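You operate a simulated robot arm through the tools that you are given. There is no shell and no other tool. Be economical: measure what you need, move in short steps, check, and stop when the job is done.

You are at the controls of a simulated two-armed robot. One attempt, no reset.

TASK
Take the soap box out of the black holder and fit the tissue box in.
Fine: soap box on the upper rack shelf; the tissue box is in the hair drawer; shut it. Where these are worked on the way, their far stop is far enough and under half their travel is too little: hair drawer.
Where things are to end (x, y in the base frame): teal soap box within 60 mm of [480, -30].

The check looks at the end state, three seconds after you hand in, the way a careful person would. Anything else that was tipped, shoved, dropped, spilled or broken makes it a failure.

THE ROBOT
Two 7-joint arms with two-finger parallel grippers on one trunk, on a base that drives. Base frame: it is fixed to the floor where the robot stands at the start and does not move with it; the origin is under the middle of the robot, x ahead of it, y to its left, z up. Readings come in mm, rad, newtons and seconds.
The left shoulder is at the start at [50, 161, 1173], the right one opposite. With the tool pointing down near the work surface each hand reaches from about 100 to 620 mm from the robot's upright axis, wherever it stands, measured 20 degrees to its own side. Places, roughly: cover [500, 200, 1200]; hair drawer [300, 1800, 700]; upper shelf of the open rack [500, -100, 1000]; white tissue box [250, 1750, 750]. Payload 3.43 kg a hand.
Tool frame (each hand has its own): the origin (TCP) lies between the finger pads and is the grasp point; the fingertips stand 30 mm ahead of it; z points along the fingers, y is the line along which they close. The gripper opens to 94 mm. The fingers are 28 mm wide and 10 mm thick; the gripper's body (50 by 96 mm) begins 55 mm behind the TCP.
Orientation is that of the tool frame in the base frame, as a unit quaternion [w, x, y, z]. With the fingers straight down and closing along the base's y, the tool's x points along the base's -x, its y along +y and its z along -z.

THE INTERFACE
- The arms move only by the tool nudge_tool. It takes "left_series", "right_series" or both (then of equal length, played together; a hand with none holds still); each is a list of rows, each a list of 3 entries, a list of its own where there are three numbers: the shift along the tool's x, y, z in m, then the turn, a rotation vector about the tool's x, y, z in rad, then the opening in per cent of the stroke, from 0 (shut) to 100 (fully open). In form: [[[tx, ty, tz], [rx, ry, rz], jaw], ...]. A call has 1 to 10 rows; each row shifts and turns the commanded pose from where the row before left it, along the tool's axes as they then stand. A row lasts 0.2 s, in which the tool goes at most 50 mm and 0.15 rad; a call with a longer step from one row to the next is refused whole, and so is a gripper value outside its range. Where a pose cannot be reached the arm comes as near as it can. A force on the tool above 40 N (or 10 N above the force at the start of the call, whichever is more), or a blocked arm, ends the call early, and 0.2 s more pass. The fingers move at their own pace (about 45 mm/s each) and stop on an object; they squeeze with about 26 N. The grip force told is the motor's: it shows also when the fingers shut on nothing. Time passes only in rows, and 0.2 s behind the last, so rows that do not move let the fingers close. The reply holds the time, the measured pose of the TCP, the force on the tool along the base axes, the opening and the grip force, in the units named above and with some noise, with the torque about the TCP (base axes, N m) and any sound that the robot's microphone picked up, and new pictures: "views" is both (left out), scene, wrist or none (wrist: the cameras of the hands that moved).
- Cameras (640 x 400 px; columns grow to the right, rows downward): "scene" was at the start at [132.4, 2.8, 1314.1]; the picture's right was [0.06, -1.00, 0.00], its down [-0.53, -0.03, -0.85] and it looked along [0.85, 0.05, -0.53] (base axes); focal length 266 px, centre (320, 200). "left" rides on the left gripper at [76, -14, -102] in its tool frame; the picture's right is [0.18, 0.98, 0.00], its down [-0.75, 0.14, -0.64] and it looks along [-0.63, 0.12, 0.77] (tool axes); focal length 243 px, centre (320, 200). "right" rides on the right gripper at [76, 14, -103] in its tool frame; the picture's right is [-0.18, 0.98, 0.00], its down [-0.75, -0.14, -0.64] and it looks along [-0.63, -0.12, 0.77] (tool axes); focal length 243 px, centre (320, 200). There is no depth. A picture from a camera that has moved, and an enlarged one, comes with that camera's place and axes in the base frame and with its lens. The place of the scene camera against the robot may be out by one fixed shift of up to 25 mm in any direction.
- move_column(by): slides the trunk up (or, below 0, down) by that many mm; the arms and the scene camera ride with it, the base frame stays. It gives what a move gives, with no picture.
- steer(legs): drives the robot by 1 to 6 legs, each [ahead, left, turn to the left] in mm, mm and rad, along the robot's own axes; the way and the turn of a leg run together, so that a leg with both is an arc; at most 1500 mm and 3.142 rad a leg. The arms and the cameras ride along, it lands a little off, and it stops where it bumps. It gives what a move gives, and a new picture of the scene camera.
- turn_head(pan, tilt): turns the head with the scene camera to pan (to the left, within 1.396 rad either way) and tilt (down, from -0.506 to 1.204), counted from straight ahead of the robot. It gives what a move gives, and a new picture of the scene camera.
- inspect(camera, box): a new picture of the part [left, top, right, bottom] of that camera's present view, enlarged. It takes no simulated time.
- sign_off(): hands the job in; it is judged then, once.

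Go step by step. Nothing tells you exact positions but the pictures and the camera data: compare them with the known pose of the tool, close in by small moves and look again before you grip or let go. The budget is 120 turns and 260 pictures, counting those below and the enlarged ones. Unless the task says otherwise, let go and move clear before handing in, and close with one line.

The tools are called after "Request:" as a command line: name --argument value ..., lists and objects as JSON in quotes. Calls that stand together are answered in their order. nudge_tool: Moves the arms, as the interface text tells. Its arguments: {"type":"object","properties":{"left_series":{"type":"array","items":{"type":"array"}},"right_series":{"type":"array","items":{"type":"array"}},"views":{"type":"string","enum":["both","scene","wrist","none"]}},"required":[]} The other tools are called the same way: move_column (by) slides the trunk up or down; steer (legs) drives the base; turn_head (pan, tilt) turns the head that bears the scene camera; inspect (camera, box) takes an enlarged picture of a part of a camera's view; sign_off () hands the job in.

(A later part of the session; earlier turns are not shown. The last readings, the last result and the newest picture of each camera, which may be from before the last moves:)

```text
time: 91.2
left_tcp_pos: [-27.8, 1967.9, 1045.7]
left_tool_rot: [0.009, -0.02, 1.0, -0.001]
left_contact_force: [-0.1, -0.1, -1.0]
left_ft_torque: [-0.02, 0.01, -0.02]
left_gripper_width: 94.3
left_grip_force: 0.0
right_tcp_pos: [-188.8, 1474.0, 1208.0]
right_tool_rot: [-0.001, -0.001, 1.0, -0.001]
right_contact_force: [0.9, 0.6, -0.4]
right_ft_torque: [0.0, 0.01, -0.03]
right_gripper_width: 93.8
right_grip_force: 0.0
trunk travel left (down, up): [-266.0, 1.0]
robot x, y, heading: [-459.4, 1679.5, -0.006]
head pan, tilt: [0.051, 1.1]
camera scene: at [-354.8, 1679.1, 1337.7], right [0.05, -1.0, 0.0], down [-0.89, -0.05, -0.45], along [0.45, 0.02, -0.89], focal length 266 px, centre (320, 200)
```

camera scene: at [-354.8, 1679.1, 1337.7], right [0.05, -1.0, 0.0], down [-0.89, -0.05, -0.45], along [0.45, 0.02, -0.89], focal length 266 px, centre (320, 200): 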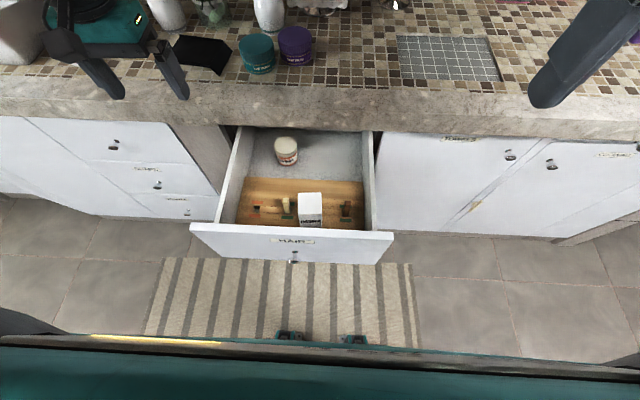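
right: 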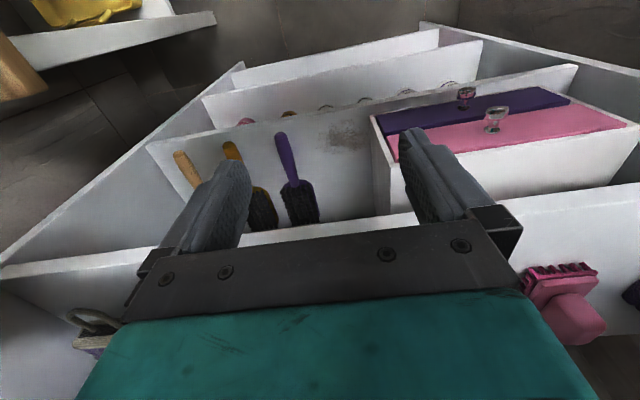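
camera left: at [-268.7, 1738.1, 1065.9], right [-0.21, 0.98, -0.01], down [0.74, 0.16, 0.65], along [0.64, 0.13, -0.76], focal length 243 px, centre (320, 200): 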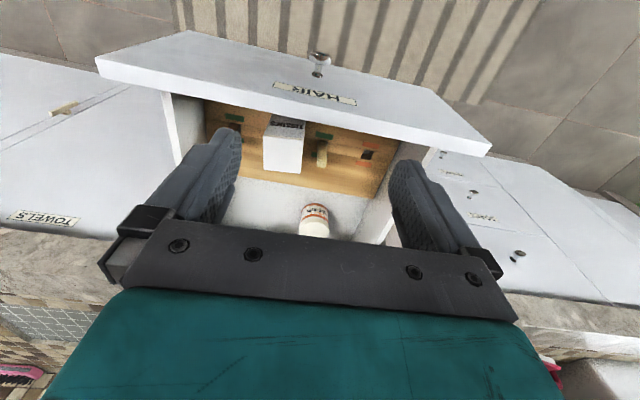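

Request:
inspect --camera "scene" --box '[220, 160, 390, 260]'

```text
3.76 times, centred on (305, 210) of scene
camera zoom: at [-354.8, 1679.1, 1337.7], right [0.05, -1.0, 0.0], down [-0.89, -0.05, -0.45], along [0.45, 0.02, -0.89], focal length 1001 px, centre (376, 162)
```

zoom: 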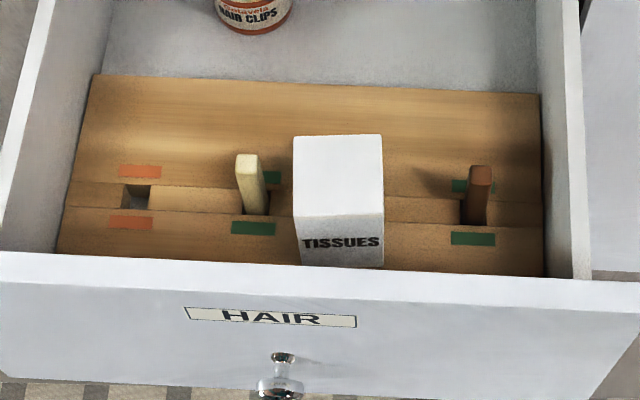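

Two pegs both stand at green marks in a wooden board, and the tissue box stands between them. I bring the left hand fingers-down above the box to measure it.

Request:
nudge_tool --left_series '[[[0.0062, -0.0248, 0.0146], [0, 0, 0], 100], [[0.0062, -0.0248, 0.0146], [0, 0, 0], 100], [[0.0062, -0.0248, 0.0146], [0, 0, 0], 100], [[0.0062, -0.0248, 0.0146], [0, 0, 0], 100], [[0.0062, -0.0248, 0.0146], [0, 0, 0], 100], [[0.0062, -0.0248, 0.0146], [0, 0, 0], 100], [[0.0062, -0.0248, 0.0146], [0, 0, 0], 100], [[0.0062, -0.0248, 0.0146], [0, 0, 0], 100], [[0.0062, -0.0248, 0.0146], [0, 0, 0], 100], [[0.0062, -0.0248, 0.0146], [0, 0, 0], 100]]' --views "both"

```text
time: 93.4
left_tcp_pos: [-79.2, 1718.5, 896.2]
left_tool_rot: [0.008, -0.02, 1.0, -0.002]
left_contact_force: [-0.1, 1.1, -0.4]
left_ft_torque: [0.02, -0.01, 0.0]
left_gripper_width: 94.1
left_grip_force: 0.0
right_tcp_pos: [-189.1, 1472.7, 1207.8]
right_tool_rot: [-0.001, -0.002, 1.0, 0.0]
right_contact_force: [0.1, 0.3, 1.0]
right_ft_torque: [-0.02, 0.02, 0.01]
right_gripper_width: 94.2
right_grip_force: 0.1
trunk travel left (down, up): [-266.0, 1.0]
robot x, y, heading: [-460.2, 1680.7, -0.0]
head pan, tilt: [0.051, 1.1]
camera scene: at [-354.8, 1678.7, 1337.7], right [0.05, -1.0, 0.0], down [-0.89, -0.05, -0.45], along [0.45, 0.02, -0.89], focal length 266 px, centre (320, 200)
camera left: at [-157.2, 1700.1, 998.6], right [-0.22, 0.97, 0.0], down [0.74, 0.17, 0.65], along [0.64, 0.14, -0.76], focal length 243 px, centre (320, 200)
```

scene: 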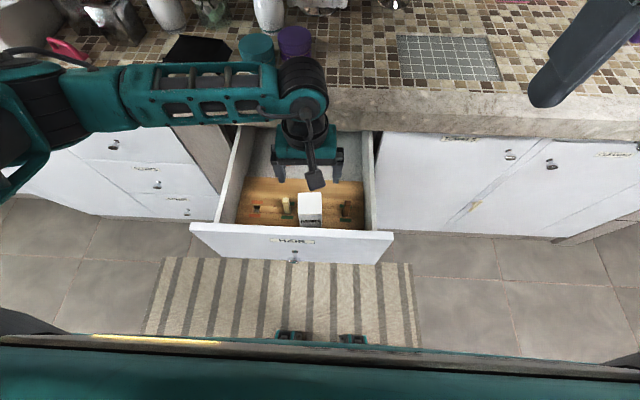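
left: 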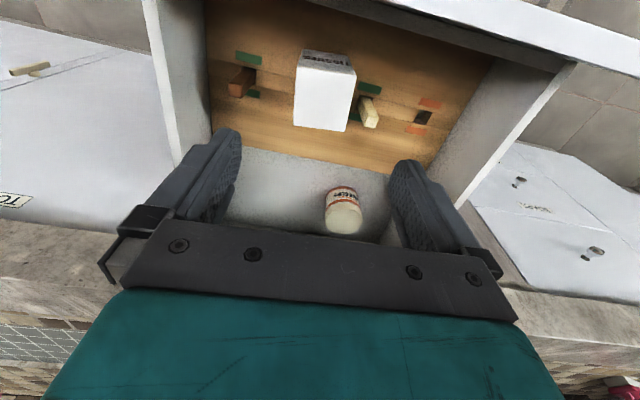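

Request:
inspect --camera "left" --box '[200, 20, 460, 180]'

```text
2.46 times, centred on (330, 100) of left
camera zoom: at [-157.2, 1700.1, 998.6], right [-0.22, 0.97, 0.0], down [0.74, 0.17, 0.65], along [0.64, 0.14, -0.76], focal length 597 px, centre (295, 446)
```

zoom: 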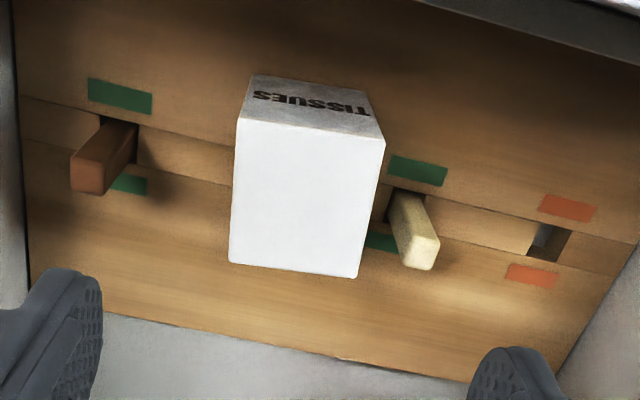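

The tissue box is about 62 mm square, its top near z 714, standing well proud of the board; centre about (-62, 1722). I descend above it and re-check.

Request:
nudge_tool --left_series '[[[-0.004, 0.001, 0.02], [0, 0, 0], 90], [[-0.004, 0.001, 0.02], [0, 0, 0], 90], [[-0.004, 0.001, 0.02], [0, 0, 0], 90], [[-0.004, 0.001, 0.02], [0, 0, 0], 90], [[-0.001, 0, 0.02], [0, 0, 0.02], 90], [[0, 0, 0], [0, 0, 0], 90]]' --views "wrist"

Request:
inspect --camera "scene" --box '[220, 130, 390, 260]'

```text
time: 94.8
left_tcp_pos: [-60.7, 1723.6, 801.5]
left_tool_rot: [0.009, -0.01, 1.0, -0.001]
left_contact_force: [1.4, 0.2, 0.4]
left_ft_torque: [-0.02, 0.0, 0.03]
left_gripper_width: 84.5
left_grip_force: 0.0
right_tcp_pos: [-189.1, 1473.4, 1207.3]
right_tool_rot: [-0.001, 0.0, 1.0, 0.001]
right_contact_force: [0.6, -0.3, 1.0]
right_ft_torque: [0.04, -0.02, 0.01]
right_gripper_width: 93.9
right_grip_force: 0.1
trunk travel left (down, up): [-266.0, 1.0]
robot x, y, heading: [-460.4, 1679.3, 0.003]
head pan, tilt: [0.051, 1.1]
camera left: at [-139.6, 1707.3, 902.8], right [-0.2, 0.98, 0.0], down [0.74, 0.16, 0.65], along [0.64, 0.13, -0.76], focal length 243 px, centre (320, 200)
```

left: 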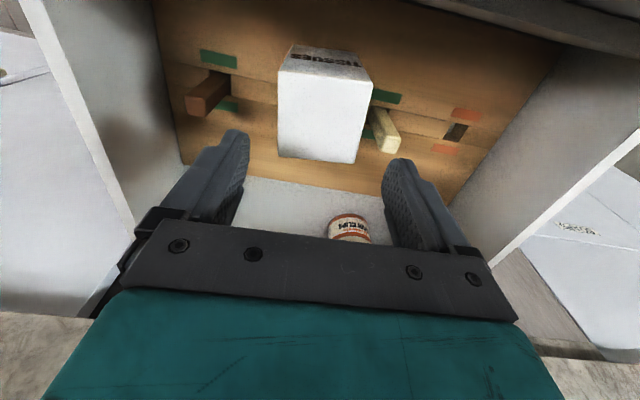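

```text
3.08 times, centred on (305, 195) of scene
camera zoom: at [-354.9, 1679.2, 1337.7], right [0.05, -1.0, 0.0], down [-0.89, -0.05, -0.45], along [0.45, 0.02, -0.89], focal length 818 px, centre (366, 215)
```

zoom: 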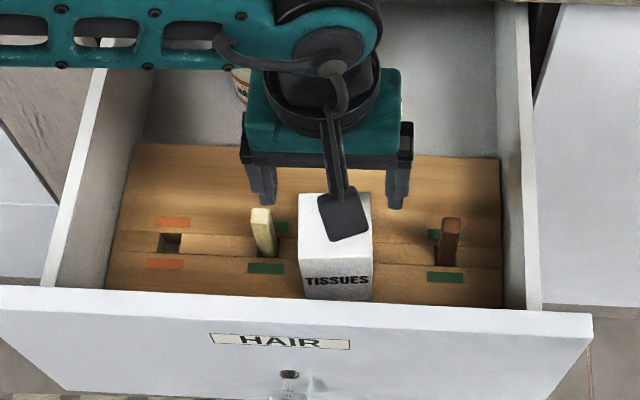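

Closer views put the top nearer z 740, the width 57 mm and the centre about (-72, 1721). I lower to straddle the top.

Request:
nudge_tool --left_series '[[[0.004, -0.001, 0.01], [0, 0, 0], 88], [[0.004, -0.001, 0.01], [0, 0, 0], 88], [[0.003, 0, 0.01], [0, 0, 0], 88], [[0, 0, 0.01], [0, 0, 0], 88], [[0, 0, 0], [0, 0, 0], 88]]' --views "wrist"

Request:
inspect --camera "scene" --box '[220, 130, 390, 260]'

```text
time: 96.0
left_tcp_pos: [-69.8, 1720.8, 760.4]
left_tool_rot: [0.009, -0.01, 1.0, 0.0]
left_contact_force: [0.4, -0.3, -0.7]
left_ft_torque: [-0.03, -0.02, -0.01]
left_gripper_width: 82.7
left_grip_force: 0.1
right_tcp_pos: [-189.0, 1473.4, 1207.6]
right_tool_rot: [-0.001, -0.001, 1.0, 0.0]
right_contact_force: [0.6, 0.5, -0.5]
right_ft_torque: [0.0, 0.02, 0.0]
right_gripper_width: 94.1
right_grip_force: 0.0
trunk travel left (down, up): [-266.0, 1.0]
robot x, y, heading: [-459.0, 1678.0, 0.003]
head pan, tilt: [0.051, 1.1]
camera left: at [-147.6, 1704.3, 862.0], right [-0.2, 0.98, 0.0], down [0.74, 0.16, 0.65], along [0.64, 0.13, -0.76], focal length 243 px, centre (320, 200)
```

left: 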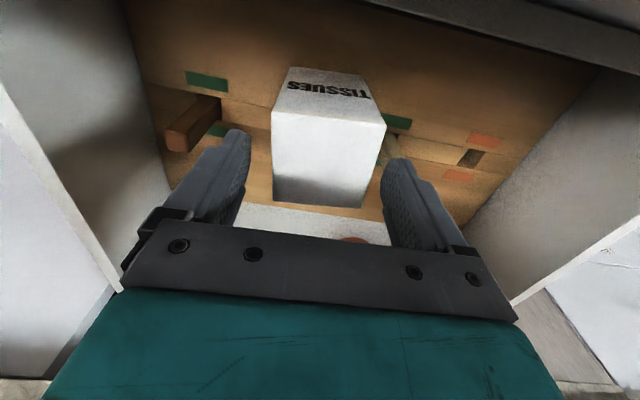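

```text
3.08 times, centred on (305, 195) of scene
camera zoom: at [-354.9, 1679.1, 1337.7], right [0.05, -1.0, 0.0], down [-0.89, -0.05, -0.45], along [0.45, 0.02, -0.89], focal length 818 px, centre (366, 215)
```

zoom: 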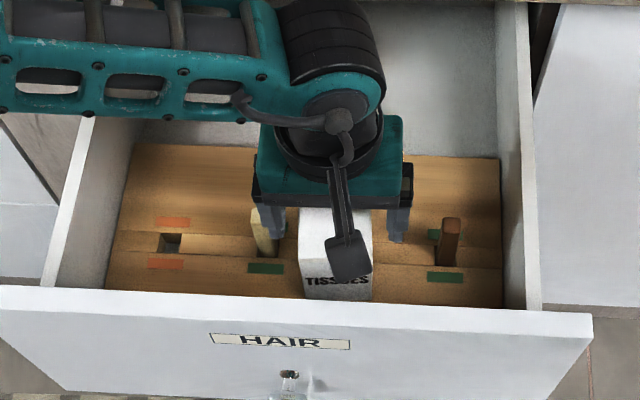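

The fingers straddle the box evenly. I lower another 14 mm and close on it.

Request:
nudge_tool --left_series '[[[0.003, 0, 0.007], [0, 0, 0], 88], [[0.002, 0, 0.007], [0, 0, 0], 88], [[0, 0, 0], [0, 0, 0], 40], [[0, 0, 0], [0, 0, 0], 40], [[0, 0, 0], [0, 0, 0], 40], [[0, 0, 0], [0, 0, 0], 40]]' --views "both"

```text
time: 97.4
left_tcp_pos: [-75.1, 1722.1, 746.2]
left_tool_rot: [0.009, -0.01, 1.0, -0.001]
left_contact_force: [-0.4, 0.5, 0.5]
left_ft_torque: [0.05, -0.07, 0.02]
left_gripper_width: 62.2
left_grip_force: 26.0
right_tcp_pos: [-188.0, 1472.6, 1207.1]
right_tool_rot: [-0.001, -0.001, 1.0, 0.0]
right_contact_force: [-0.3, -1.1, -0.1]
right_ft_torque: [0.0, 0.02, 0.0]
right_gripper_width: 94.0
right_grip_force: 0.0
trunk travel left (down, up): [-266.0, 1.0]
robot x, y, heading: [-458.6, 1678.0, 0.005]
head pan, tilt: [0.051, 1.1]
camera scene: at [-355.0, 1679.1, 1337.7], right [0.05, -1.0, 0.0], down [-0.89, -0.05, -0.45], along [0.45, 0.02, -0.89], focal length 266 px, centre (320, 200)
camera left: at [-152.8, 1704.9, 847.7], right [-0.2, 0.98, 0.0], down [0.74, 0.16, 0.65], along [0.64, 0.13, -0.76], focal length 243 px, centre (320, 200)
```

scene: 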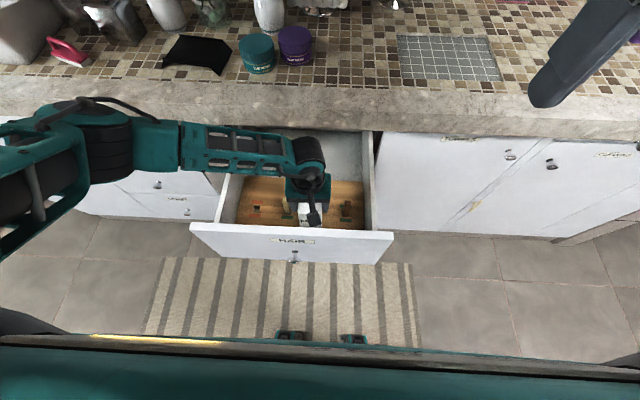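
left: 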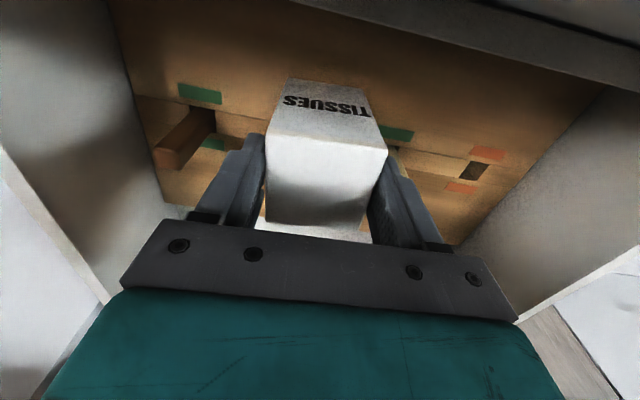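

Gripped at 62 mm. I lift gently by 20 mm and watch the force in case it's latched.

Request:
nudge_tool --left_series '[[[0, 0, -0.005], [0, 0, 0], 40], [[0, 0, -0.005], [0, 0, 0], 40], [[0, 0, -0.005], [0, 0, 0], 40], [[0, 0, -0.005], [0, 0, 0], 40], [[0, 0, 0], [0, 0, 0], 40]]' --views "wrist"

```text
time: 98.6
left_tcp_pos: [-77.0, 1720.5, 766.7]
left_tool_rot: [0.008, -0.009, 1.0, -0.001]
left_contact_force: [1.1, 1.4, -1.5]
left_ft_torque: [0.01, 0.01, 0.0]
left_gripper_width: 62.0
left_grip_force: 25.9
right_tcp_pos: [-189.9, 1473.8, 1207.1]
right_tool_rot: [0.0, -0.001, 1.0, 0.0]
right_contact_force: [0.0, -0.2, 0.1]
right_ft_torque: [-0.02, 0.0, 0.02]
right_gripper_width: 93.9
right_grip_force: 0.1
trunk travel left (down, up): [-266.0, 1.0]
robot x, y, heading: [-460.2, 1676.9, -0.003]
head pan, tilt: [0.051, 1.1]
camera left: at [-154.0, 1703.3, 867.6], right [-0.2, 0.98, 0.0], down [0.74, 0.16, 0.65], along [0.64, 0.13, -0.76], focal length 243 px, centre (320, 200)
```

left: 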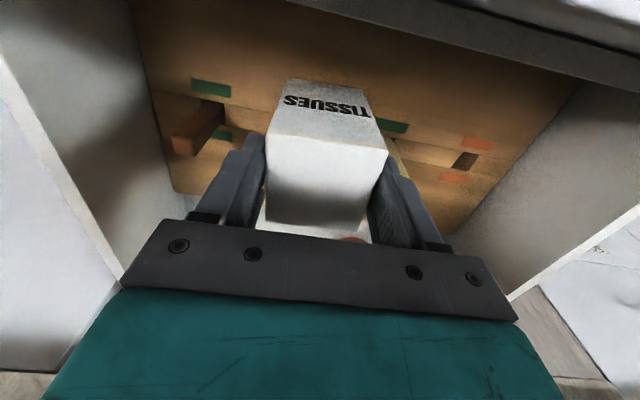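

It comes up freely. I lift it well clear of the drawer.

Request:
nudge_tool --left_series '[[[0, 0, -0.025], [0, 0, 0], 40], [[0, 0, -0.025], [0, 0, 0], 40], [[0, 0, -0.025], [0, 0, 0], 40], [[0, 0, -0.025], [0, 0, 0], 40], [[0, 0, -0.025], [0, 0, 0], 40], [[0, 0, -0.025], [0, 0, 0], 40], [[0, 0, -0.025], [0, 0, 0], 40], [[0, 0, -0.025], [0, 0, 0], 40], [[0, 0, -0.025], [0, 0, 0], 40], [[0, 0, -0.025], [0, 0, 0], 40]]' --views "both"

Request:
inspect --camera "scene" --box '[220, 130, 390, 260]'

```text
time: 100.8
left_tcp_pos: [-79.5, 1718.4, 1015.0]
left_tool_rot: [0.009, -0.01, 1.0, -0.001]
left_contact_force: [0.0, -1.0, 0.0]
left_ft_torque: [0.03, -0.03, 0.01]
left_gripper_width: 61.7
left_grip_force: 26.1
right_tcp_pos: [-190.5, 1472.0, 1206.9]
right_tool_rot: [-0.001, -0.001, 1.0, -0.001]
right_contact_force: [-0.4, 0.5, 0.2]
right_ft_torque: [-0.01, 0.0, -0.03]
right_gripper_width: 93.8
right_grip_force: 0.1
trunk travel left (down, up): [-266.0, 1.0]
robot x, y, heading: [-464.3, 1678.4, 0.001]
head pan, tilt: [0.051, 1.1]
camera scene: at [-355.0, 1679.0, 1337.7], right [0.05, -1.0, 0.0], down [-0.89, -0.05, -0.45], along [0.45, 0.02, -0.89], focal length 266 px, centre (320, 200)
camera left: at [-156.3, 1701.7, 1118.3], right [-0.2, 0.98, 0.0], down [0.74, 0.16, 0.65], along [0.64, 0.13, -0.76], focal length 243 px, centre (320, 200)
```

scene: 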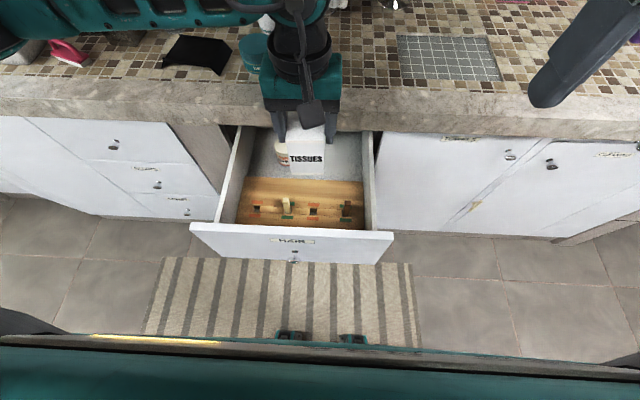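
left: 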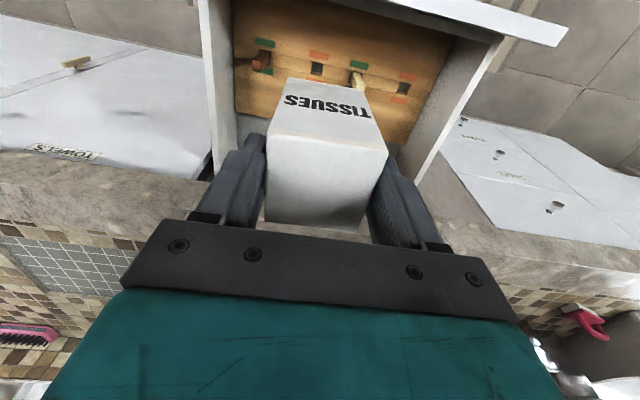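

```text
3.08 times, centred on (305, 195) of scene
camera zoom: at [-355.0, 1679.0, 1337.7], right [0.05, -1.0, 0.0], down [-0.89, -0.05, -0.45], along [0.45, 0.02, -0.89], focal length 818 px, centre (366, 215)
```

zoom: 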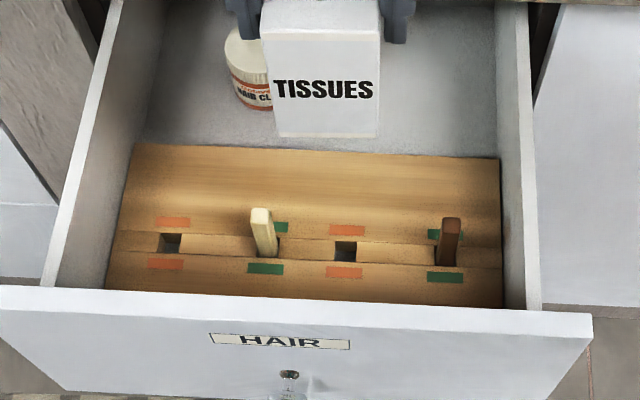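

The box is out (about 90 mm tall). I carry it high on the left side, then will use the right hand to shut the drawer by its knob; base moves back and left first.

Request:
nudge_tool --left_series '[[[0, 0.012, -0.024], [0, 0, 0], 40], [[0, 0.012, -0.024], [0, 0, 0], 40], [[0, 0.012, -0.024], [0, 0, 0], 40], [[0, 0.012, -0.024], [0, 0, 0], 40], [[0, 0.012, -0.024], [0, 0, 0], 40], [[0, 0.012, -0.024], [0, 0, 0], 40], [[0, 0.012, -0.024], [0, 0, 0], 40], [[0, 0.012, -0.024], [0, 0, 0], 40], [[0, 0.012, -0.024], [0, 0, 0], 40], [[0, 0.012, -0.024], [0, 0, 0], 40]]' --views "none"

Request:
steer --legs '[[-200, 0, 0], [0, 165, 0]]'

Request:
turn_head --pan 0.0 --tilt 0.8

```text
time: 103.0
left_tcp_pos: [-87.0, 1842.2, 1258.6]
left_tool_rot: [0.009, -0.009, 1.0, -0.001]
left_contact_force: [-0.2, 0.1, -0.4]
left_ft_torque: [0.0, 0.06, 0.02]
left_gripper_width: 61.7
left_grip_force: 26.3
right_tcp_pos: [-191.3, 1473.4, 1207.5]
right_tool_rot: [0.001, -0.001, 1.0, 0.0]
right_contact_force: [0.0, 0.1, -0.1]
right_ft_torque: [-0.02, 0.0, -0.04]
right_gripper_width: 94.3
right_grip_force: 0.1
trunk travel left (down, up): [-266.0, 1.0]
robot x, y, heading: [-460.4, 1678.3, 0.005]
head pan, tilt: [0.051, 1.1]
```

```text
time: 106.2
left_tcp_pos: [-282.8, 2002.5, 1257.9]
left_tool_rot: [0.008, -0.012, 1.0, 0.0]
left_contact_force: [0.3, 0.3, -0.9]
left_ft_torque: [0.0, -0.01, -0.01]
left_gripper_width: 61.7
left_grip_force: 26.0
right_tcp_pos: [-385.8, 1633.5, 1206.7]
right_tool_rot: [0.0, -0.003, 1.0, 0.0]
right_contact_force: [-0.5, -0.2, 0.0]
right_ft_torque: [0.02, 0.02, -0.04]
right_gripper_width: 93.9
right_grip_force: 0.0
trunk travel left (down, up): [-266.0, 1.0]
robot x, y, heading: [-660.5, 1839.0, 0.008]
head pan, tilt: [0.051, 1.1]
camera scene: at [-551.9, 1838.4, 1337.7], right [0.06, -1.0, 0.0], down [-0.89, -0.05, -0.45], along [0.45, 0.03, -0.89], focal length 266 px, centre (320, 200)
```

scene: 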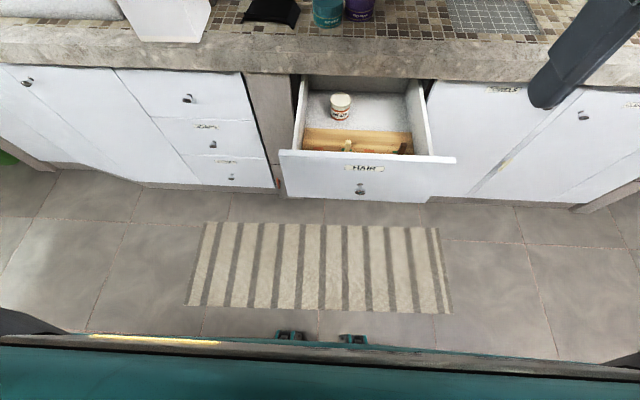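

```text
time: 107.0
left_tcp_pos: [-282.3, 2001.5, 1258.3]
left_tool_rot: [0.008, -0.011, 1.0, -0.002]
left_contact_force: [-0.2, -0.8, -0.6]
left_ft_torque: [-0.01, 0.01, -0.02]
left_gripper_width: 62.0
left_grip_force: 26.2
right_tcp_pos: [-386.1, 1633.0, 1207.4]
right_tool_rot: [-0.002, -0.003, 1.0, 0.0]
right_contact_force: [-0.1, 0.6, -0.6]
right_ft_torque: [-0.01, 0.01, -0.01]
right_gripper_width: 94.1
right_grip_force: 0.1
trunk travel left (down, up): [-266.0, 1.0]
robot x, y, heading: [-656.1, 1842.7, 0.001]
head pan, tilt: [0.0, 0.799]
camera scene: at [-534.3, 1835.0, 1359.4], right [0.01, -1.0, 0.0], down [-0.72, 0.0, -0.7], along [0.7, 0.0, -0.72], focal length 266 px, centre (320, 200)
```

scene: 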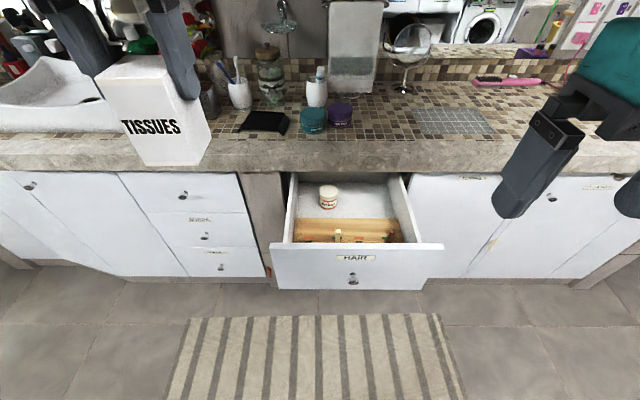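

Drawer, board and knob are visible. I lower the trunk and bring the right hand, pitched forward, to the knob.

Request:
move_column --by -266

Request:
nudge_tool --right_series '[[[0, 0.0167, 0.02], [0, -0.15, 0], 60], [[0, 0.0167, 0.02], [0, -0.15, 0], 60], [[0, 0.0167, 0], [0, -0.15, 0], 60], [[0, 0.0167, 0], [0, -0.15, 0], 60], [[0, 0.0167, 0], [0, -0.15, 0], 60], [[0, 0.0167, 0], [0, -0.15, 0], 60], [[0, 0.0167, 0], [0, -0.15, 0], 60]]' --views "none"

Request:
nudge_tool --right_series '[[[0.016, 0, 0.02], [0, 0, 0], 60], [[0.016, 0, 0.02], [0, 0, 0], 60], [[0.016, 0, 0.02], [0, 0, 0], 60], [[0.016, 0, 0.02], [0, 0, 0], 60], [[0.016, 0, 0.02], [0, 0, 0], 60], [[0.016, 0, 0.02], [0, 0, 0], 60], [[0.016, 0, 0.02], [0, 0, 0], 60], [[0.016, 0, 0.02], [0, 0, 0], 60]]' --views "both"

```text
time: 109.7
left_tcp_pos: [-283.6, 2001.5, 991.8]
left_tool_rot: [0.009, -0.011, 1.0, -0.001]
left_contact_force: [1.0, 0.8, -1.2]
left_ft_torque: [0.02, -0.02, 0.01]
left_gripper_width: 61.7
left_grip_force: 26.2
right_tcp_pos: [-386.0, 1632.7, 941.1]
right_tool_rot: [-0.001, -0.002, 1.0, 0.0]
right_contact_force: [-1.1, -0.8, -0.7]
right_ft_torque: [0.01, 0.03, -0.02]
right_gripper_width: 93.8
right_grip_force: 0.1
trunk travel left (down, up): [0.0, 267.0]
robot x, y, heading: [-660.1, 1840.2, 0.011]
head pan, tilt: [0.0, 0.799]
```

```text
time: 111.3
left_tcp_pos: [-283.3, 2002.1, 990.5]
left_tool_rot: [0.008, -0.012, 1.0, -0.001]
left_contact_force: [-0.5, -0.6, -0.2]
left_ft_torque: [0.03, -0.03, -0.03]
left_gripper_width: 61.9
left_grip_force: 26.2
right_tcp_pos: [-324.9, 1791.4, 944.0]
right_tool_rot: [0.501, -0.001, 0.866, 0.001]
right_contact_force: [0.7, -0.4, -0.2]
right_ft_torque: [0.01, -0.03, 0.02]
right_gripper_width: 56.7
right_grip_force: 0.1
right hand out of reach, approached as far as the arm can: row 2, 3, 4, 5, 6, 7
trunk travel left (down, up): [0.0, 267.0]
robot x, y, heading: [-657.3, 1837.9, 0.005]
head pan, tilt: [0.0, 0.799]
```

```text
time: 113.1
left_tcp_pos: [-282.6, 2002.0, 990.4]
left_tool_rot: [0.009, -0.011, 1.0, -0.001]
left_contact_force: [-0.4, 0.1, -1.2]
left_ft_torque: [0.01, -0.02, 0.01]
left_gripper_width: 61.8
left_grip_force: 26.1
right_tcp_pos: [-247.8, 1791.4, 753.5]
right_tool_rot: [0.501, -0.003, 0.866, 0.003]
right_contact_force: [0.5, -0.3, 0.0]
right_ft_torque: [-0.04, 0.01, -0.01]
right_gripper_width: 56.3
right_grip_force: 0.0
trunk travel left (down, up): [0.0, 267.0]
robot x, y, heading: [-657.0, 1838.6, 0.003]
head pan, tilt: [0.0, 0.799]
camera scene: at [-534.3, 1835.0, 1093.4], right [0.01, -1.0, 0.0], down [-0.72, 0.0, -0.7], along [0.7, 0.0, -0.72], focal length 266 px, centre (320, 200)
camera right: at [-374.9, 1804.9, 738.9], right [0.09, 0.98, 0.16], down [-0.18, -0.14, 0.97], along [0.98, -0.11, 0.16], focal length 243 px, centre (320, 200)
```

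scene: 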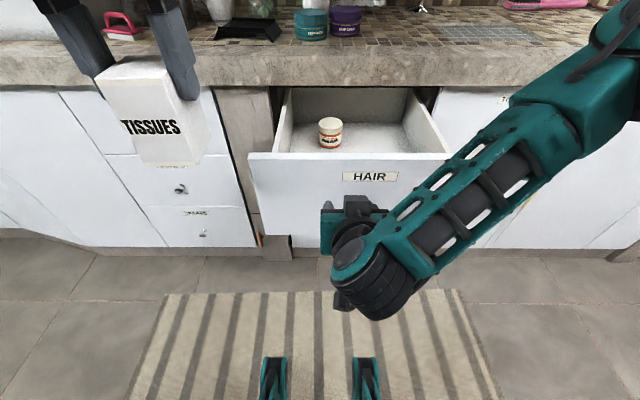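
right: 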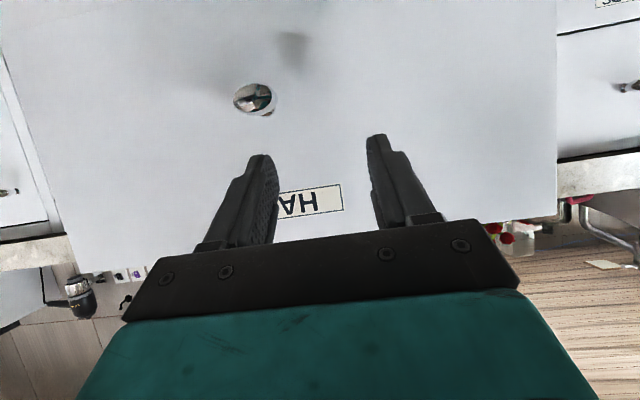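

Request:
nudge_tool --right_series '[[[0.015, -0.01, 0.0046], [0, 0, 0], 60], [[0.015, -0.01, 0.0046], [0, 0, 0], 60], [[0.015, -0.01, 0.0046], [0, 0, 0], 60], [[0.015, -0.01, 0.0046], [0, 0, 0], 60], [[0, 0, 0], [0, 0, 0], 60]]' --views "wrist"

```text
time: 114.3
left_tcp_pos: [-282.3, 2001.1, 990.8]
left_tool_rot: [0.009, -0.011, 1.0, -0.001]
left_contact_force: [-0.8, -0.2, -1.2]
left_ft_torque: [0.0, -0.05, -0.02]
left_gripper_width: 61.6
left_grip_force: 25.8
right_tcp_pos: [-260.0, 1751.4, 691.3]
right_tool_rot: [0.501, -0.002, 0.866, 0.002]
right_contact_force: [-0.1, 0.4, 0.1]
right_ft_torque: [-0.01, -0.01, -0.01]
right_gripper_width: 56.6
right_grip_force: 0.0
trunk travel left (down, up): [0.0, 267.0]
robot x, y, heading: [-658.6, 1835.4, 0.005]
head pan, tilt: [0.0, 0.799]
camera right: at [-387.0, 1765.7, 677.1], right [0.09, 0.98, 0.16], down [-0.18, -0.14, 0.97], along [0.98, -0.11, 0.16], focal length 243 px, centre (320, 200)
```

right: 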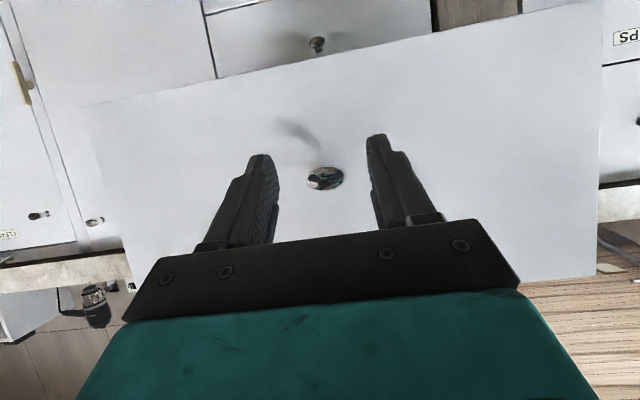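

The knob is centred between the fingers. I advance 46 mm and close.

Request:
nudge_tool --right_series '[[[-0.0058, 0, 0.01], [0, 0, 0], 60], [[-0.0058, 0, 0.01], [0, 0, 0], 60], [[-0.0058, 0, 0.01], [0, 0, 0], 60], [[-0.0058, 0, 0.01], [0, 0, 0], 60], [[0, 0, 0], [0, 0, 0], 10], [[0, 0, 0], [0, 0, 0], 10], [[0, 0, 0], [0, 0, 0], 10], [[0, 0, 0], [0, 0, 0], 10]]' --views "wrist"

```text
time: 116.1
left_tcp_pos: [-282.6, 2001.5, 990.2]
left_tool_rot: [0.009, -0.012, 1.0, -0.001]
left_contact_force: [-0.4, 1.0, -0.6]
left_ft_torque: [0.01, 0.0, 0.0]
left_gripper_width: 61.5
left_grip_force: 26.4
right_tcp_pos: [-214.3, 1752.6, 691.9]
right_tool_rot: [0.5, -0.003, 0.866, 0.002]
right_contact_force: [0.2, 1.2, -1.0]
right_ft_torque: [0.02, 0.27, 0.04]
right_gripper_width: 33.5
right_grip_force: 45.3
trunk travel left (down, up): [0.0, 267.0]
robot x, y, heading: [-655.9, 1837.5, 0.008]
head pan, tilt: [0.0, 0.799]
camera right: at [-341.0, 1765.4, 677.3], right [0.09, 0.98, 0.16], down [-0.18, -0.14, 0.97], along [0.98, -0.11, 0.16], focal length 243 px, centre (320, 200)
```

right: 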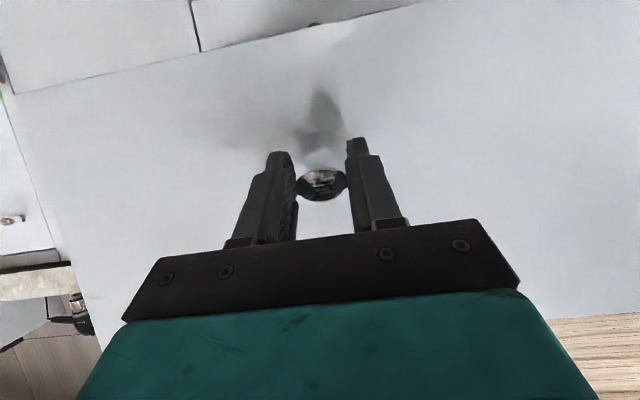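

Knob held. I drive forward 200 mm to push the drawer in.

Request:
steer --legs '[[200, 0, 0]]'

```text
time: 117.7
left_tcp_pos: [-80.4, 2000.3, 990.1]
left_tool_rot: [0.007, -0.006, 1.0, -0.002]
left_contact_force: [0.0, 0.6, -0.8]
left_ft_torque: [0.03, 0.02, -0.01]
left_gripper_width: 61.7
left_grip_force: 26.4
right_tcp_pos: [-15.9, 1750.7, 692.7]
right_tool_rot: [0.499, 0.0, 0.866, 0.003]
right_contact_force: [0.3, 34.5, -12.2]
right_ft_torque: [-0.26, -0.74, 0.27]
right_gripper_width: 33.4
right_grip_force: 44.9
trunk travel left (down, up): [0.0, 267.0]
robot x, y, heading: [-458.0, 1834.7, -0.01]
head pan, tilt: [0.0, 0.799]
camera scene: at [-334.1, 1835.6, 1093.2], right [-0.01, -1.0, 0.0], down [-0.72, 0.0, -0.7], along [0.7, -0.01, -0.72], focal length 266 px, centre (320, 200)
```

scene: 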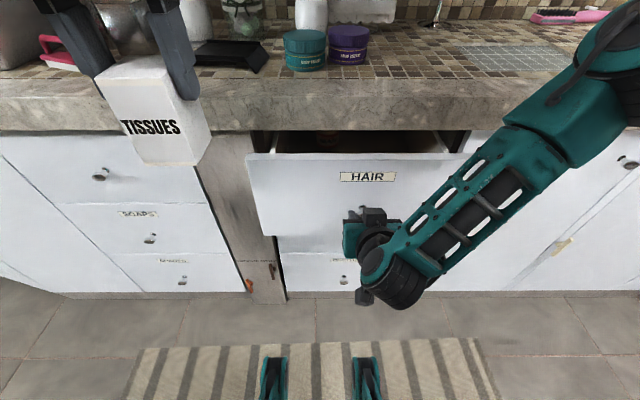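

Two thirds in, with some sideways load; I ease it and push the rest with the arm.

Request:
nudge_tool --right_series '[[[-0.003, 0.003, 0.0052], [0, 0, 0], 10], [[-0.006, 0.001, 0.0104], [0, 0, 0], 10], [[-0.006, 0, 0.0104], [0, 0, 0], 10], [[-0.006, 0, 0.0104], [0, 0, 0], 10], [[-0.006, 0, 0.0104], [0, 0, 0], 10], [[-0.006, 0, 0.0104], [0, 0, 0], 10], [[-0.006, 0, 0.0104], [0, 0, 0], 10], [[-0.006, 0, 0.0104], [0, 0, 0], 10]]' --views "scene"

```text
time: 119.5
left_tcp_pos: [-79.8, 1996.3, 991.0]
left_tool_rot: [0.008, -0.006, 1.0, 0.0]
left_contact_force: [0.2, 0.0, -0.5]
left_ft_torque: [0.04, 0.0, 0.01]
left_gripper_width: 61.6
left_grip_force: 25.4
right_tcp_pos: [74.1, 1752.5, 691.7]
right_tool_rot: [0.5, 0.001, 0.866, 0.002]
right_contact_force: [0.4, -22.5, -8.2]
right_ft_torque: [0.11, -1.18, -0.36]
right_gripper_width: 33.4
right_grip_force: 44.3
trunk travel left (down, up): [0.0, 267.0]
robot x, y, heading: [-458.4, 1834.8, -0.008]
head pan, tilt: [0.0, 0.799]
camera scene: at [-334.2, 1832.6, 1093.1], right [-0.01, -1.0, 0.0], down [-0.72, 0.0, -0.7], along [0.7, 0.0, -0.72], focal length 266 px, centre (320, 200)
```

scene: 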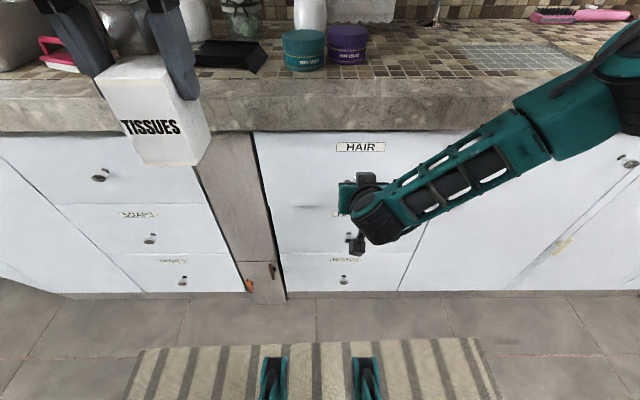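

Nearly shut. I push gently the last millimetres until it meets its stop.

Request:
nudge_tool --right_series '[[[-0.003, -0.002, 0.0052], [0, 0, 0], 10], [[-0.003, 0, 0.0052], [0, 0, 0], 10], [[-0.003, 0, 0.0052], [0, 0, 0], 10], [[0, 0, 0], [0, 0, 0], 10]]' --views "scene"

```text
time: 120.4
left_tcp_pos: [-83.5, 1995.4, 992.0]
left_tool_rot: [0.01, -0.006, 1.0, 0.0]
left_contact_force: [-0.9, 0.2, -0.6]
left_ft_torque: [-0.01, 0.03, 0.01]
left_gripper_width: 61.9
left_grip_force: 26.3
right_tcp_pos: [87.1, 1751.6, 692.6]
right_tool_rot: [0.497, 0.0, 0.868, 0.003]
right_contact_force: [-12.2, -3.5, 10.1]
right_ft_torque: [-0.23, -0.36, -0.4]
right_gripper_width: 33.6
right_grip_force: 45.1
trunk travel left (down, up): [0.0, 267.0]
robot x, y, heading: [-458.7, 1836.6, -0.007]
head pan, tilt: [0.0, 0.799]
stopped in row 4 (right hand): the force on the tool passed its limit at 42 N (the readings are from after the stop); the commanded pose is now the measured one
camera scene: at [-336.9, 1833.4, 1093.9], right [-0.01, -1.0, 0.0], down [-0.72, 0.0, -0.7], along [0.7, 0.0, -0.72], focal length 266 px, centre (320, 200)
```

scene: 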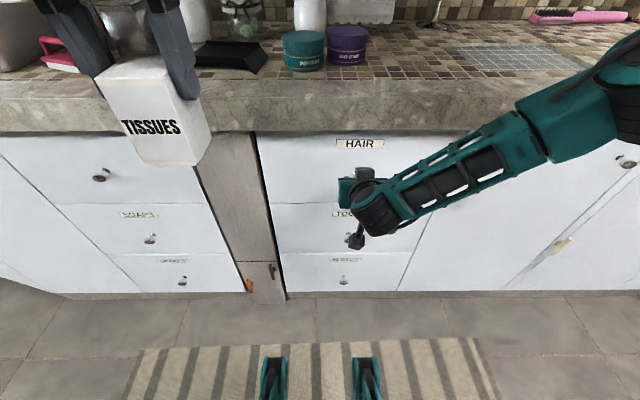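

It's at the stop and flush. I open the right hand and retreat straight back.

Request:
nudge_tool --right_series '[[[0, 0, 0], [0, 0, 0], 75], [[0, 0, 0], [0, 0, 0], 75], [[0, 0, 0], [0, 0, 0], 75], [[0, 0, 0], [0, 0, 0], 75], [[0.01, 0, -0.0173], [0, 0, 0], 75], [[0.01, 0, -0.0173], [0, 0, 0], 75], [[0.01, 0, -0.0173], [0, 0, 0], 75], [[0.01, 0, -0.0173], [0, 0, 0], 75]]' --views "wrist"

Request:
steer --legs '[[-120, 0, 0.008]]'

Request:
inspect --camera "scene" --box '[200, 80, 460, 260]'

```text
time: 122.2
left_tcp_pos: [-81.9, 1996.8, 991.6]
left_tool_rot: [0.008, -0.006, 1.0, -0.001]
left_contact_force: [0.5, 0.1, -1.2]
left_ft_torque: [0.05, 0.02, 0.0]
left_gripper_width: 61.9
left_grip_force: 26.4
right_tcp_pos: [8.9, 1751.9, 689.8]
right_tool_rot: [0.496, 0.0, 0.868, 0.003]
right_contact_force: [-0.6, 1.0, 0.0]
right_ft_torque: [0.03, -0.01, 0.06]
right_gripper_width: 70.5
right_grip_force: 0.1
trunk travel left (down, up): [0.0, 267.0]
robot x, y, heading: [-456.1, 1835.7, -0.004]
head pan, tilt: [0.0, 0.799]
camera right: at [-118.6, 1766.0, 676.7], right [0.09, 0.98, 0.16], down [-0.17, -0.15, 0.97], along [0.98, -0.12, 0.15], focal length 243 px, centre (320, 200)
```

right: 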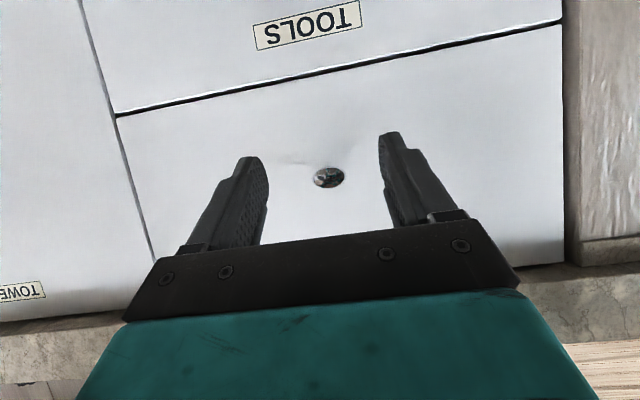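

```text
time: 123.5
left_tcp_pos: [-201.1, 2001.3, 989.8]
left_tool_rot: [0.008, -0.01, 1.0, -0.001]
left_contact_force: [-0.2, 0.6, 0.0]
left_ft_torque: [-0.03, 0.0, 0.0]
left_gripper_width: 61.8
left_grip_force: 26.0
right_tcp_pos: [-108.9, 1756.4, 689.8]
right_tool_rot: [0.496, -0.005, 0.868, 0.006]
right_contact_force: [0.6, -0.6, -0.2]
right_ft_torque: [-0.04, 0.01, 0.0]
right_gripper_width: 70.4
right_grip_force: 0.1
trunk travel left (down, up): [0.0, 267.0]
robot x, y, heading: [-573.9, 1837.4, -0.003]
head pan, tilt: [0.0, 0.799]
camera scene: at [-452.6, 1834.8, 1093.5], right [0.0, -1.0, 0.0], down [-0.72, 0.0, -0.7], along [0.7, 0.0, -0.72], focal length 266 px, centre (320, 200)
```

scene: 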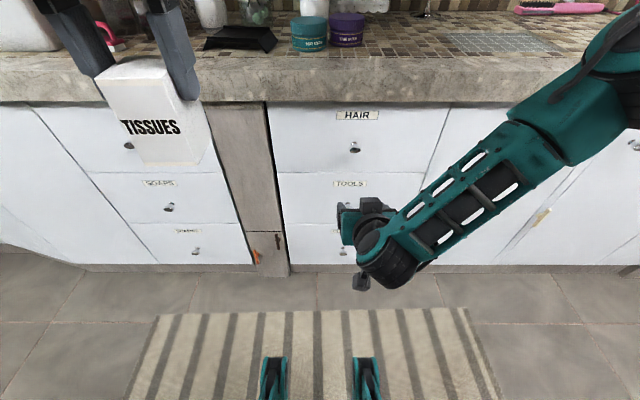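

```text
2.22 times, centred on (330, 170) of scene
camera zoom: at [-452.6, 1834.8, 1093.5], right [0.0, -1.0, 0.0], down [-0.72, 0.0, -0.7], along [0.7, 0.0, -0.72], focal length 591 px, centre (298, 267)
```

zoom: 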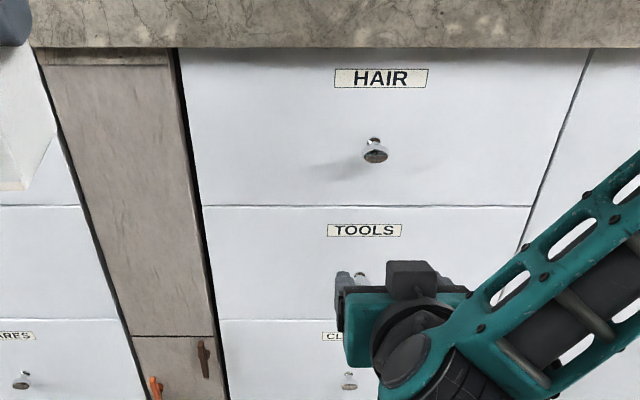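

The hair drawer is shut flush. I raise the trunk and fold the right hand back to fingers-down, close in.

Request:
move_column --by 266

Request:
nudge_tool --right_series '[[[0, 0, -0.02], [0, 0.15, 0], 100], [[0, 0, -0.02], [0, 0.15, 0], 100], [[0, 0, -0.02], [0, 0.15, 0], 100], [[0, 0, -0.02], [0, 0.15, 0], 100], [[0, -0.01, -0.02], [0, 0.15, 0], 100], [[0.02, -0.02, -0.02], [0, 0.15, 0], 100], [[0.02, -0.02, -0.02], [0, 0.15, 0], 100], [[0.02, -0.02, -0.02], [0, 0, 0], 100], [[0.02, -0.02, -0.02], [0, 0, 0], 100], [[0.02, -0.02, -0.02], [0, 0, 0], 100]]' --views "scene"

```text
time: 126.2
left_tcp_pos: [-200.2, 2001.9, 1258.2]
left_tool_rot: [0.009, -0.011, 1.0, -0.001]
left_contact_force: [-1.2, -0.9, -0.4]
left_ft_torque: [-0.01, -0.01, 0.02]
left_gripper_width: 61.6
left_grip_force: 25.9
right_tcp_pos: [-108.3, 1756.7, 955.8]
right_tool_rot: [0.495, -0.004, 0.869, 0.006]
right_contact_force: [0.3, -1.0, -0.2]
right_ft_torque: [-0.02, 0.0, 0.01]
right_gripper_width: 70.7
right_grip_force: 0.2
trunk travel left (down, up): [-266.0, 1.0]
robot x, y, heading: [-576.8, 1839.1, 0.004]
head pan, tilt: [0.0, 0.799]
```

```text
time: 128.4
left_tcp_pos: [-200.7, 2000.2, 1257.9]
left_tool_rot: [0.008, -0.01, 1.0, -0.001]
left_contact_force: [-0.6, 0.2, -1.0]
left_ft_torque: [0.01, 0.02, -0.03]
left_gripper_width: 61.7
left_grip_force: 25.6
right_tcp_pos: [-280.7, 1643.3, 1119.6]
right_tool_rot: [-0.006, -0.006, 1.0, 0.003]
right_contact_force: [0.1, 0.2, 0.2]
right_ft_torque: [0.02, -0.04, 0.01]
right_gripper_width: 93.9
right_grip_force: 0.0
trunk travel left (down, up): [-266.0, 1.0]
robot x, y, heading: [-577.3, 1838.1, 0.003]
head pan, tilt: [0.0, 0.799]
camera scene: at [-453.1, 1834.4, 1359.5], right [0.0, -1.0, 0.0], down [-0.72, 0.0, -0.7], along [0.7, 0.0, -0.72], focal length 266 px, centre (320, 200)
```

scene: 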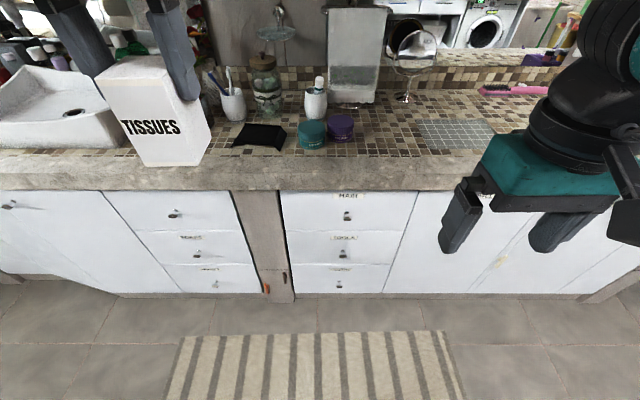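

Drawer shut, nothing else disturbed. I drive back to the right to the rack.

Request:
steer --legs '[[0, -900, 0], [0, -930, 0]]'

Request:
nudge_tool --left_series '[[[0, 0, -0.02], [0, 0, 0], 40], [[0, 0, -0.02], [0, 0, 0], 40], [[0, 0, -0.02], [0, 0, 0], 40], [[0, 0, -0.02], [0, 0, 0], 40], [[0, 0, -0.02], [0, 0, 0], 40], [[0, 0, -0.02], [0, 0, 0], 40], [[0, 0, -0.02], [0, 0, 0], 40], [[0, 0, -0.02], [0, 0, 0], 40]]' --views "none"

Request:
turn_head --pan 0.0 --tilt 0.4

```text
time: 144.8
left_tcp_pos: [-202.9, 155.2, 1256.6]
left_tool_rot: [0.009, -0.001, 1.0, -0.001]
left_contact_force: [-0.3, -0.3, -0.2]
left_ft_torque: [-0.01, 0.04, 0.06]
left_gripper_width: 61.8
left_grip_force: 26.1
right_tcp_pos: [-289.7, -200.2, 1120.7]
right_tool_rot: [-0.005, 0.004, 1.0, 0.003]
right_contact_force: [-0.4, 0.2, -0.3]
right_ft_torque: [0.04, 0.0, 0.03]
right_gripper_width: 94.0
right_grip_force: 0.1
trunk travel left (down, up): [-266.0, 1.0]
robot x, y, heading: [-582.3, -2.0, -0.018]
head pan, tilt: [0.0, 0.799]
camera scene: at [-458.5, -5.2, 1359.4], right [-0.02, -1.0, 0.0], down [-0.72, 0.01, -0.7], along [0.7, -0.01, -0.72], focal length 266 px, centre (320, 200)
```

scene: 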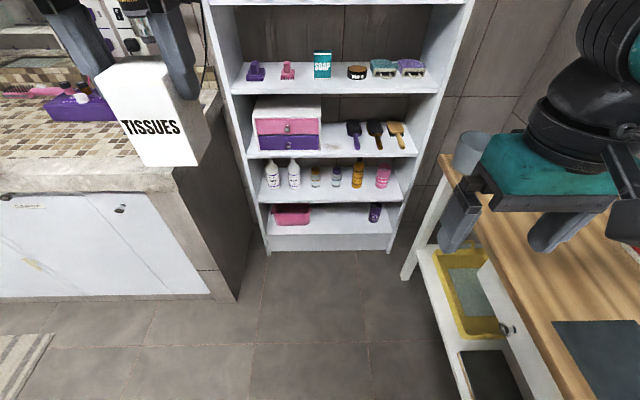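

```text
time: 146.6
left_tcp_pos: [-204.9, 157.0, 1416.3]
left_tool_rot: [0.01, 0.001, 1.0, 0.0]
left_contact_force: [0.4, 0.3, -0.2]
left_ft_torque: [0.02, 0.03, 0.0]
left_gripper_width: 61.8
left_grip_force: 25.7
right_tcp_pos: [-290.8, -200.2, 1118.4]
right_tool_rot: [-0.005, 0.004, 1.0, 0.003]
right_contact_force: [-0.4, 0.3, 0.3]
right_ft_torque: [-0.05, -0.05, -0.02]
right_gripper_width: 94.3
right_grip_force: 0.1
trunk travel left (down, up): [-266.0, 1.0]
robot x, y, heading: [-583.8, -2.5, -0.02]
head pan, tilt: [0.0, 0.799]
```

```text
time: 147.5
left_tcp_pos: [-204.9, 156.1, 1415.9]
left_tool_rot: [0.009, 0.0, 1.0, 0.0]
left_contact_force: [0.6, 0.3, -1.4]
left_ft_torque: [-0.03, -0.02, 0.0]
left_gripper_width: 61.9
left_grip_force: 25.6
right_tcp_pos: [-290.3, -200.7, 1120.2]
right_tool_rot: [-0.007, 0.005, 1.0, 0.003]
right_contact_force: [0.0, 0.6, -0.5]
right_ft_torque: [0.03, -0.01, -0.02]
right_gripper_width: 93.7
right_grip_force: 0.0
trunk travel left (down, up): [-266.0, 1.0]
robot x, y, heading: [-582.6, 1.4, -0.021]
head pan, tilt: [0.0, 0.4]
camera scene: at [-446.5, -5.4, 1394.5], right [-0.02, -1.0, 0.0], down [-0.39, 0.01, -0.92], along [0.92, -0.02, -0.39], focal length 266 px, centre (320, 200)
```

scene: 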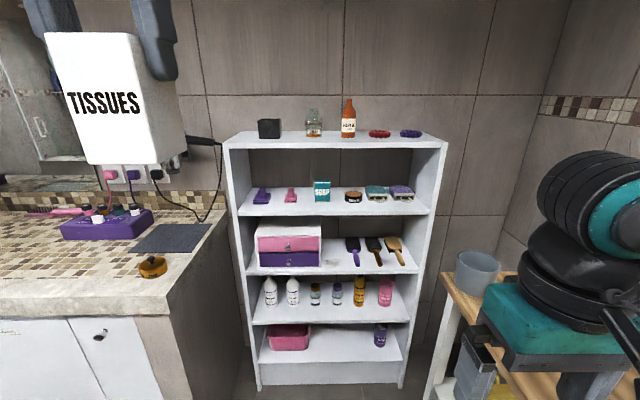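

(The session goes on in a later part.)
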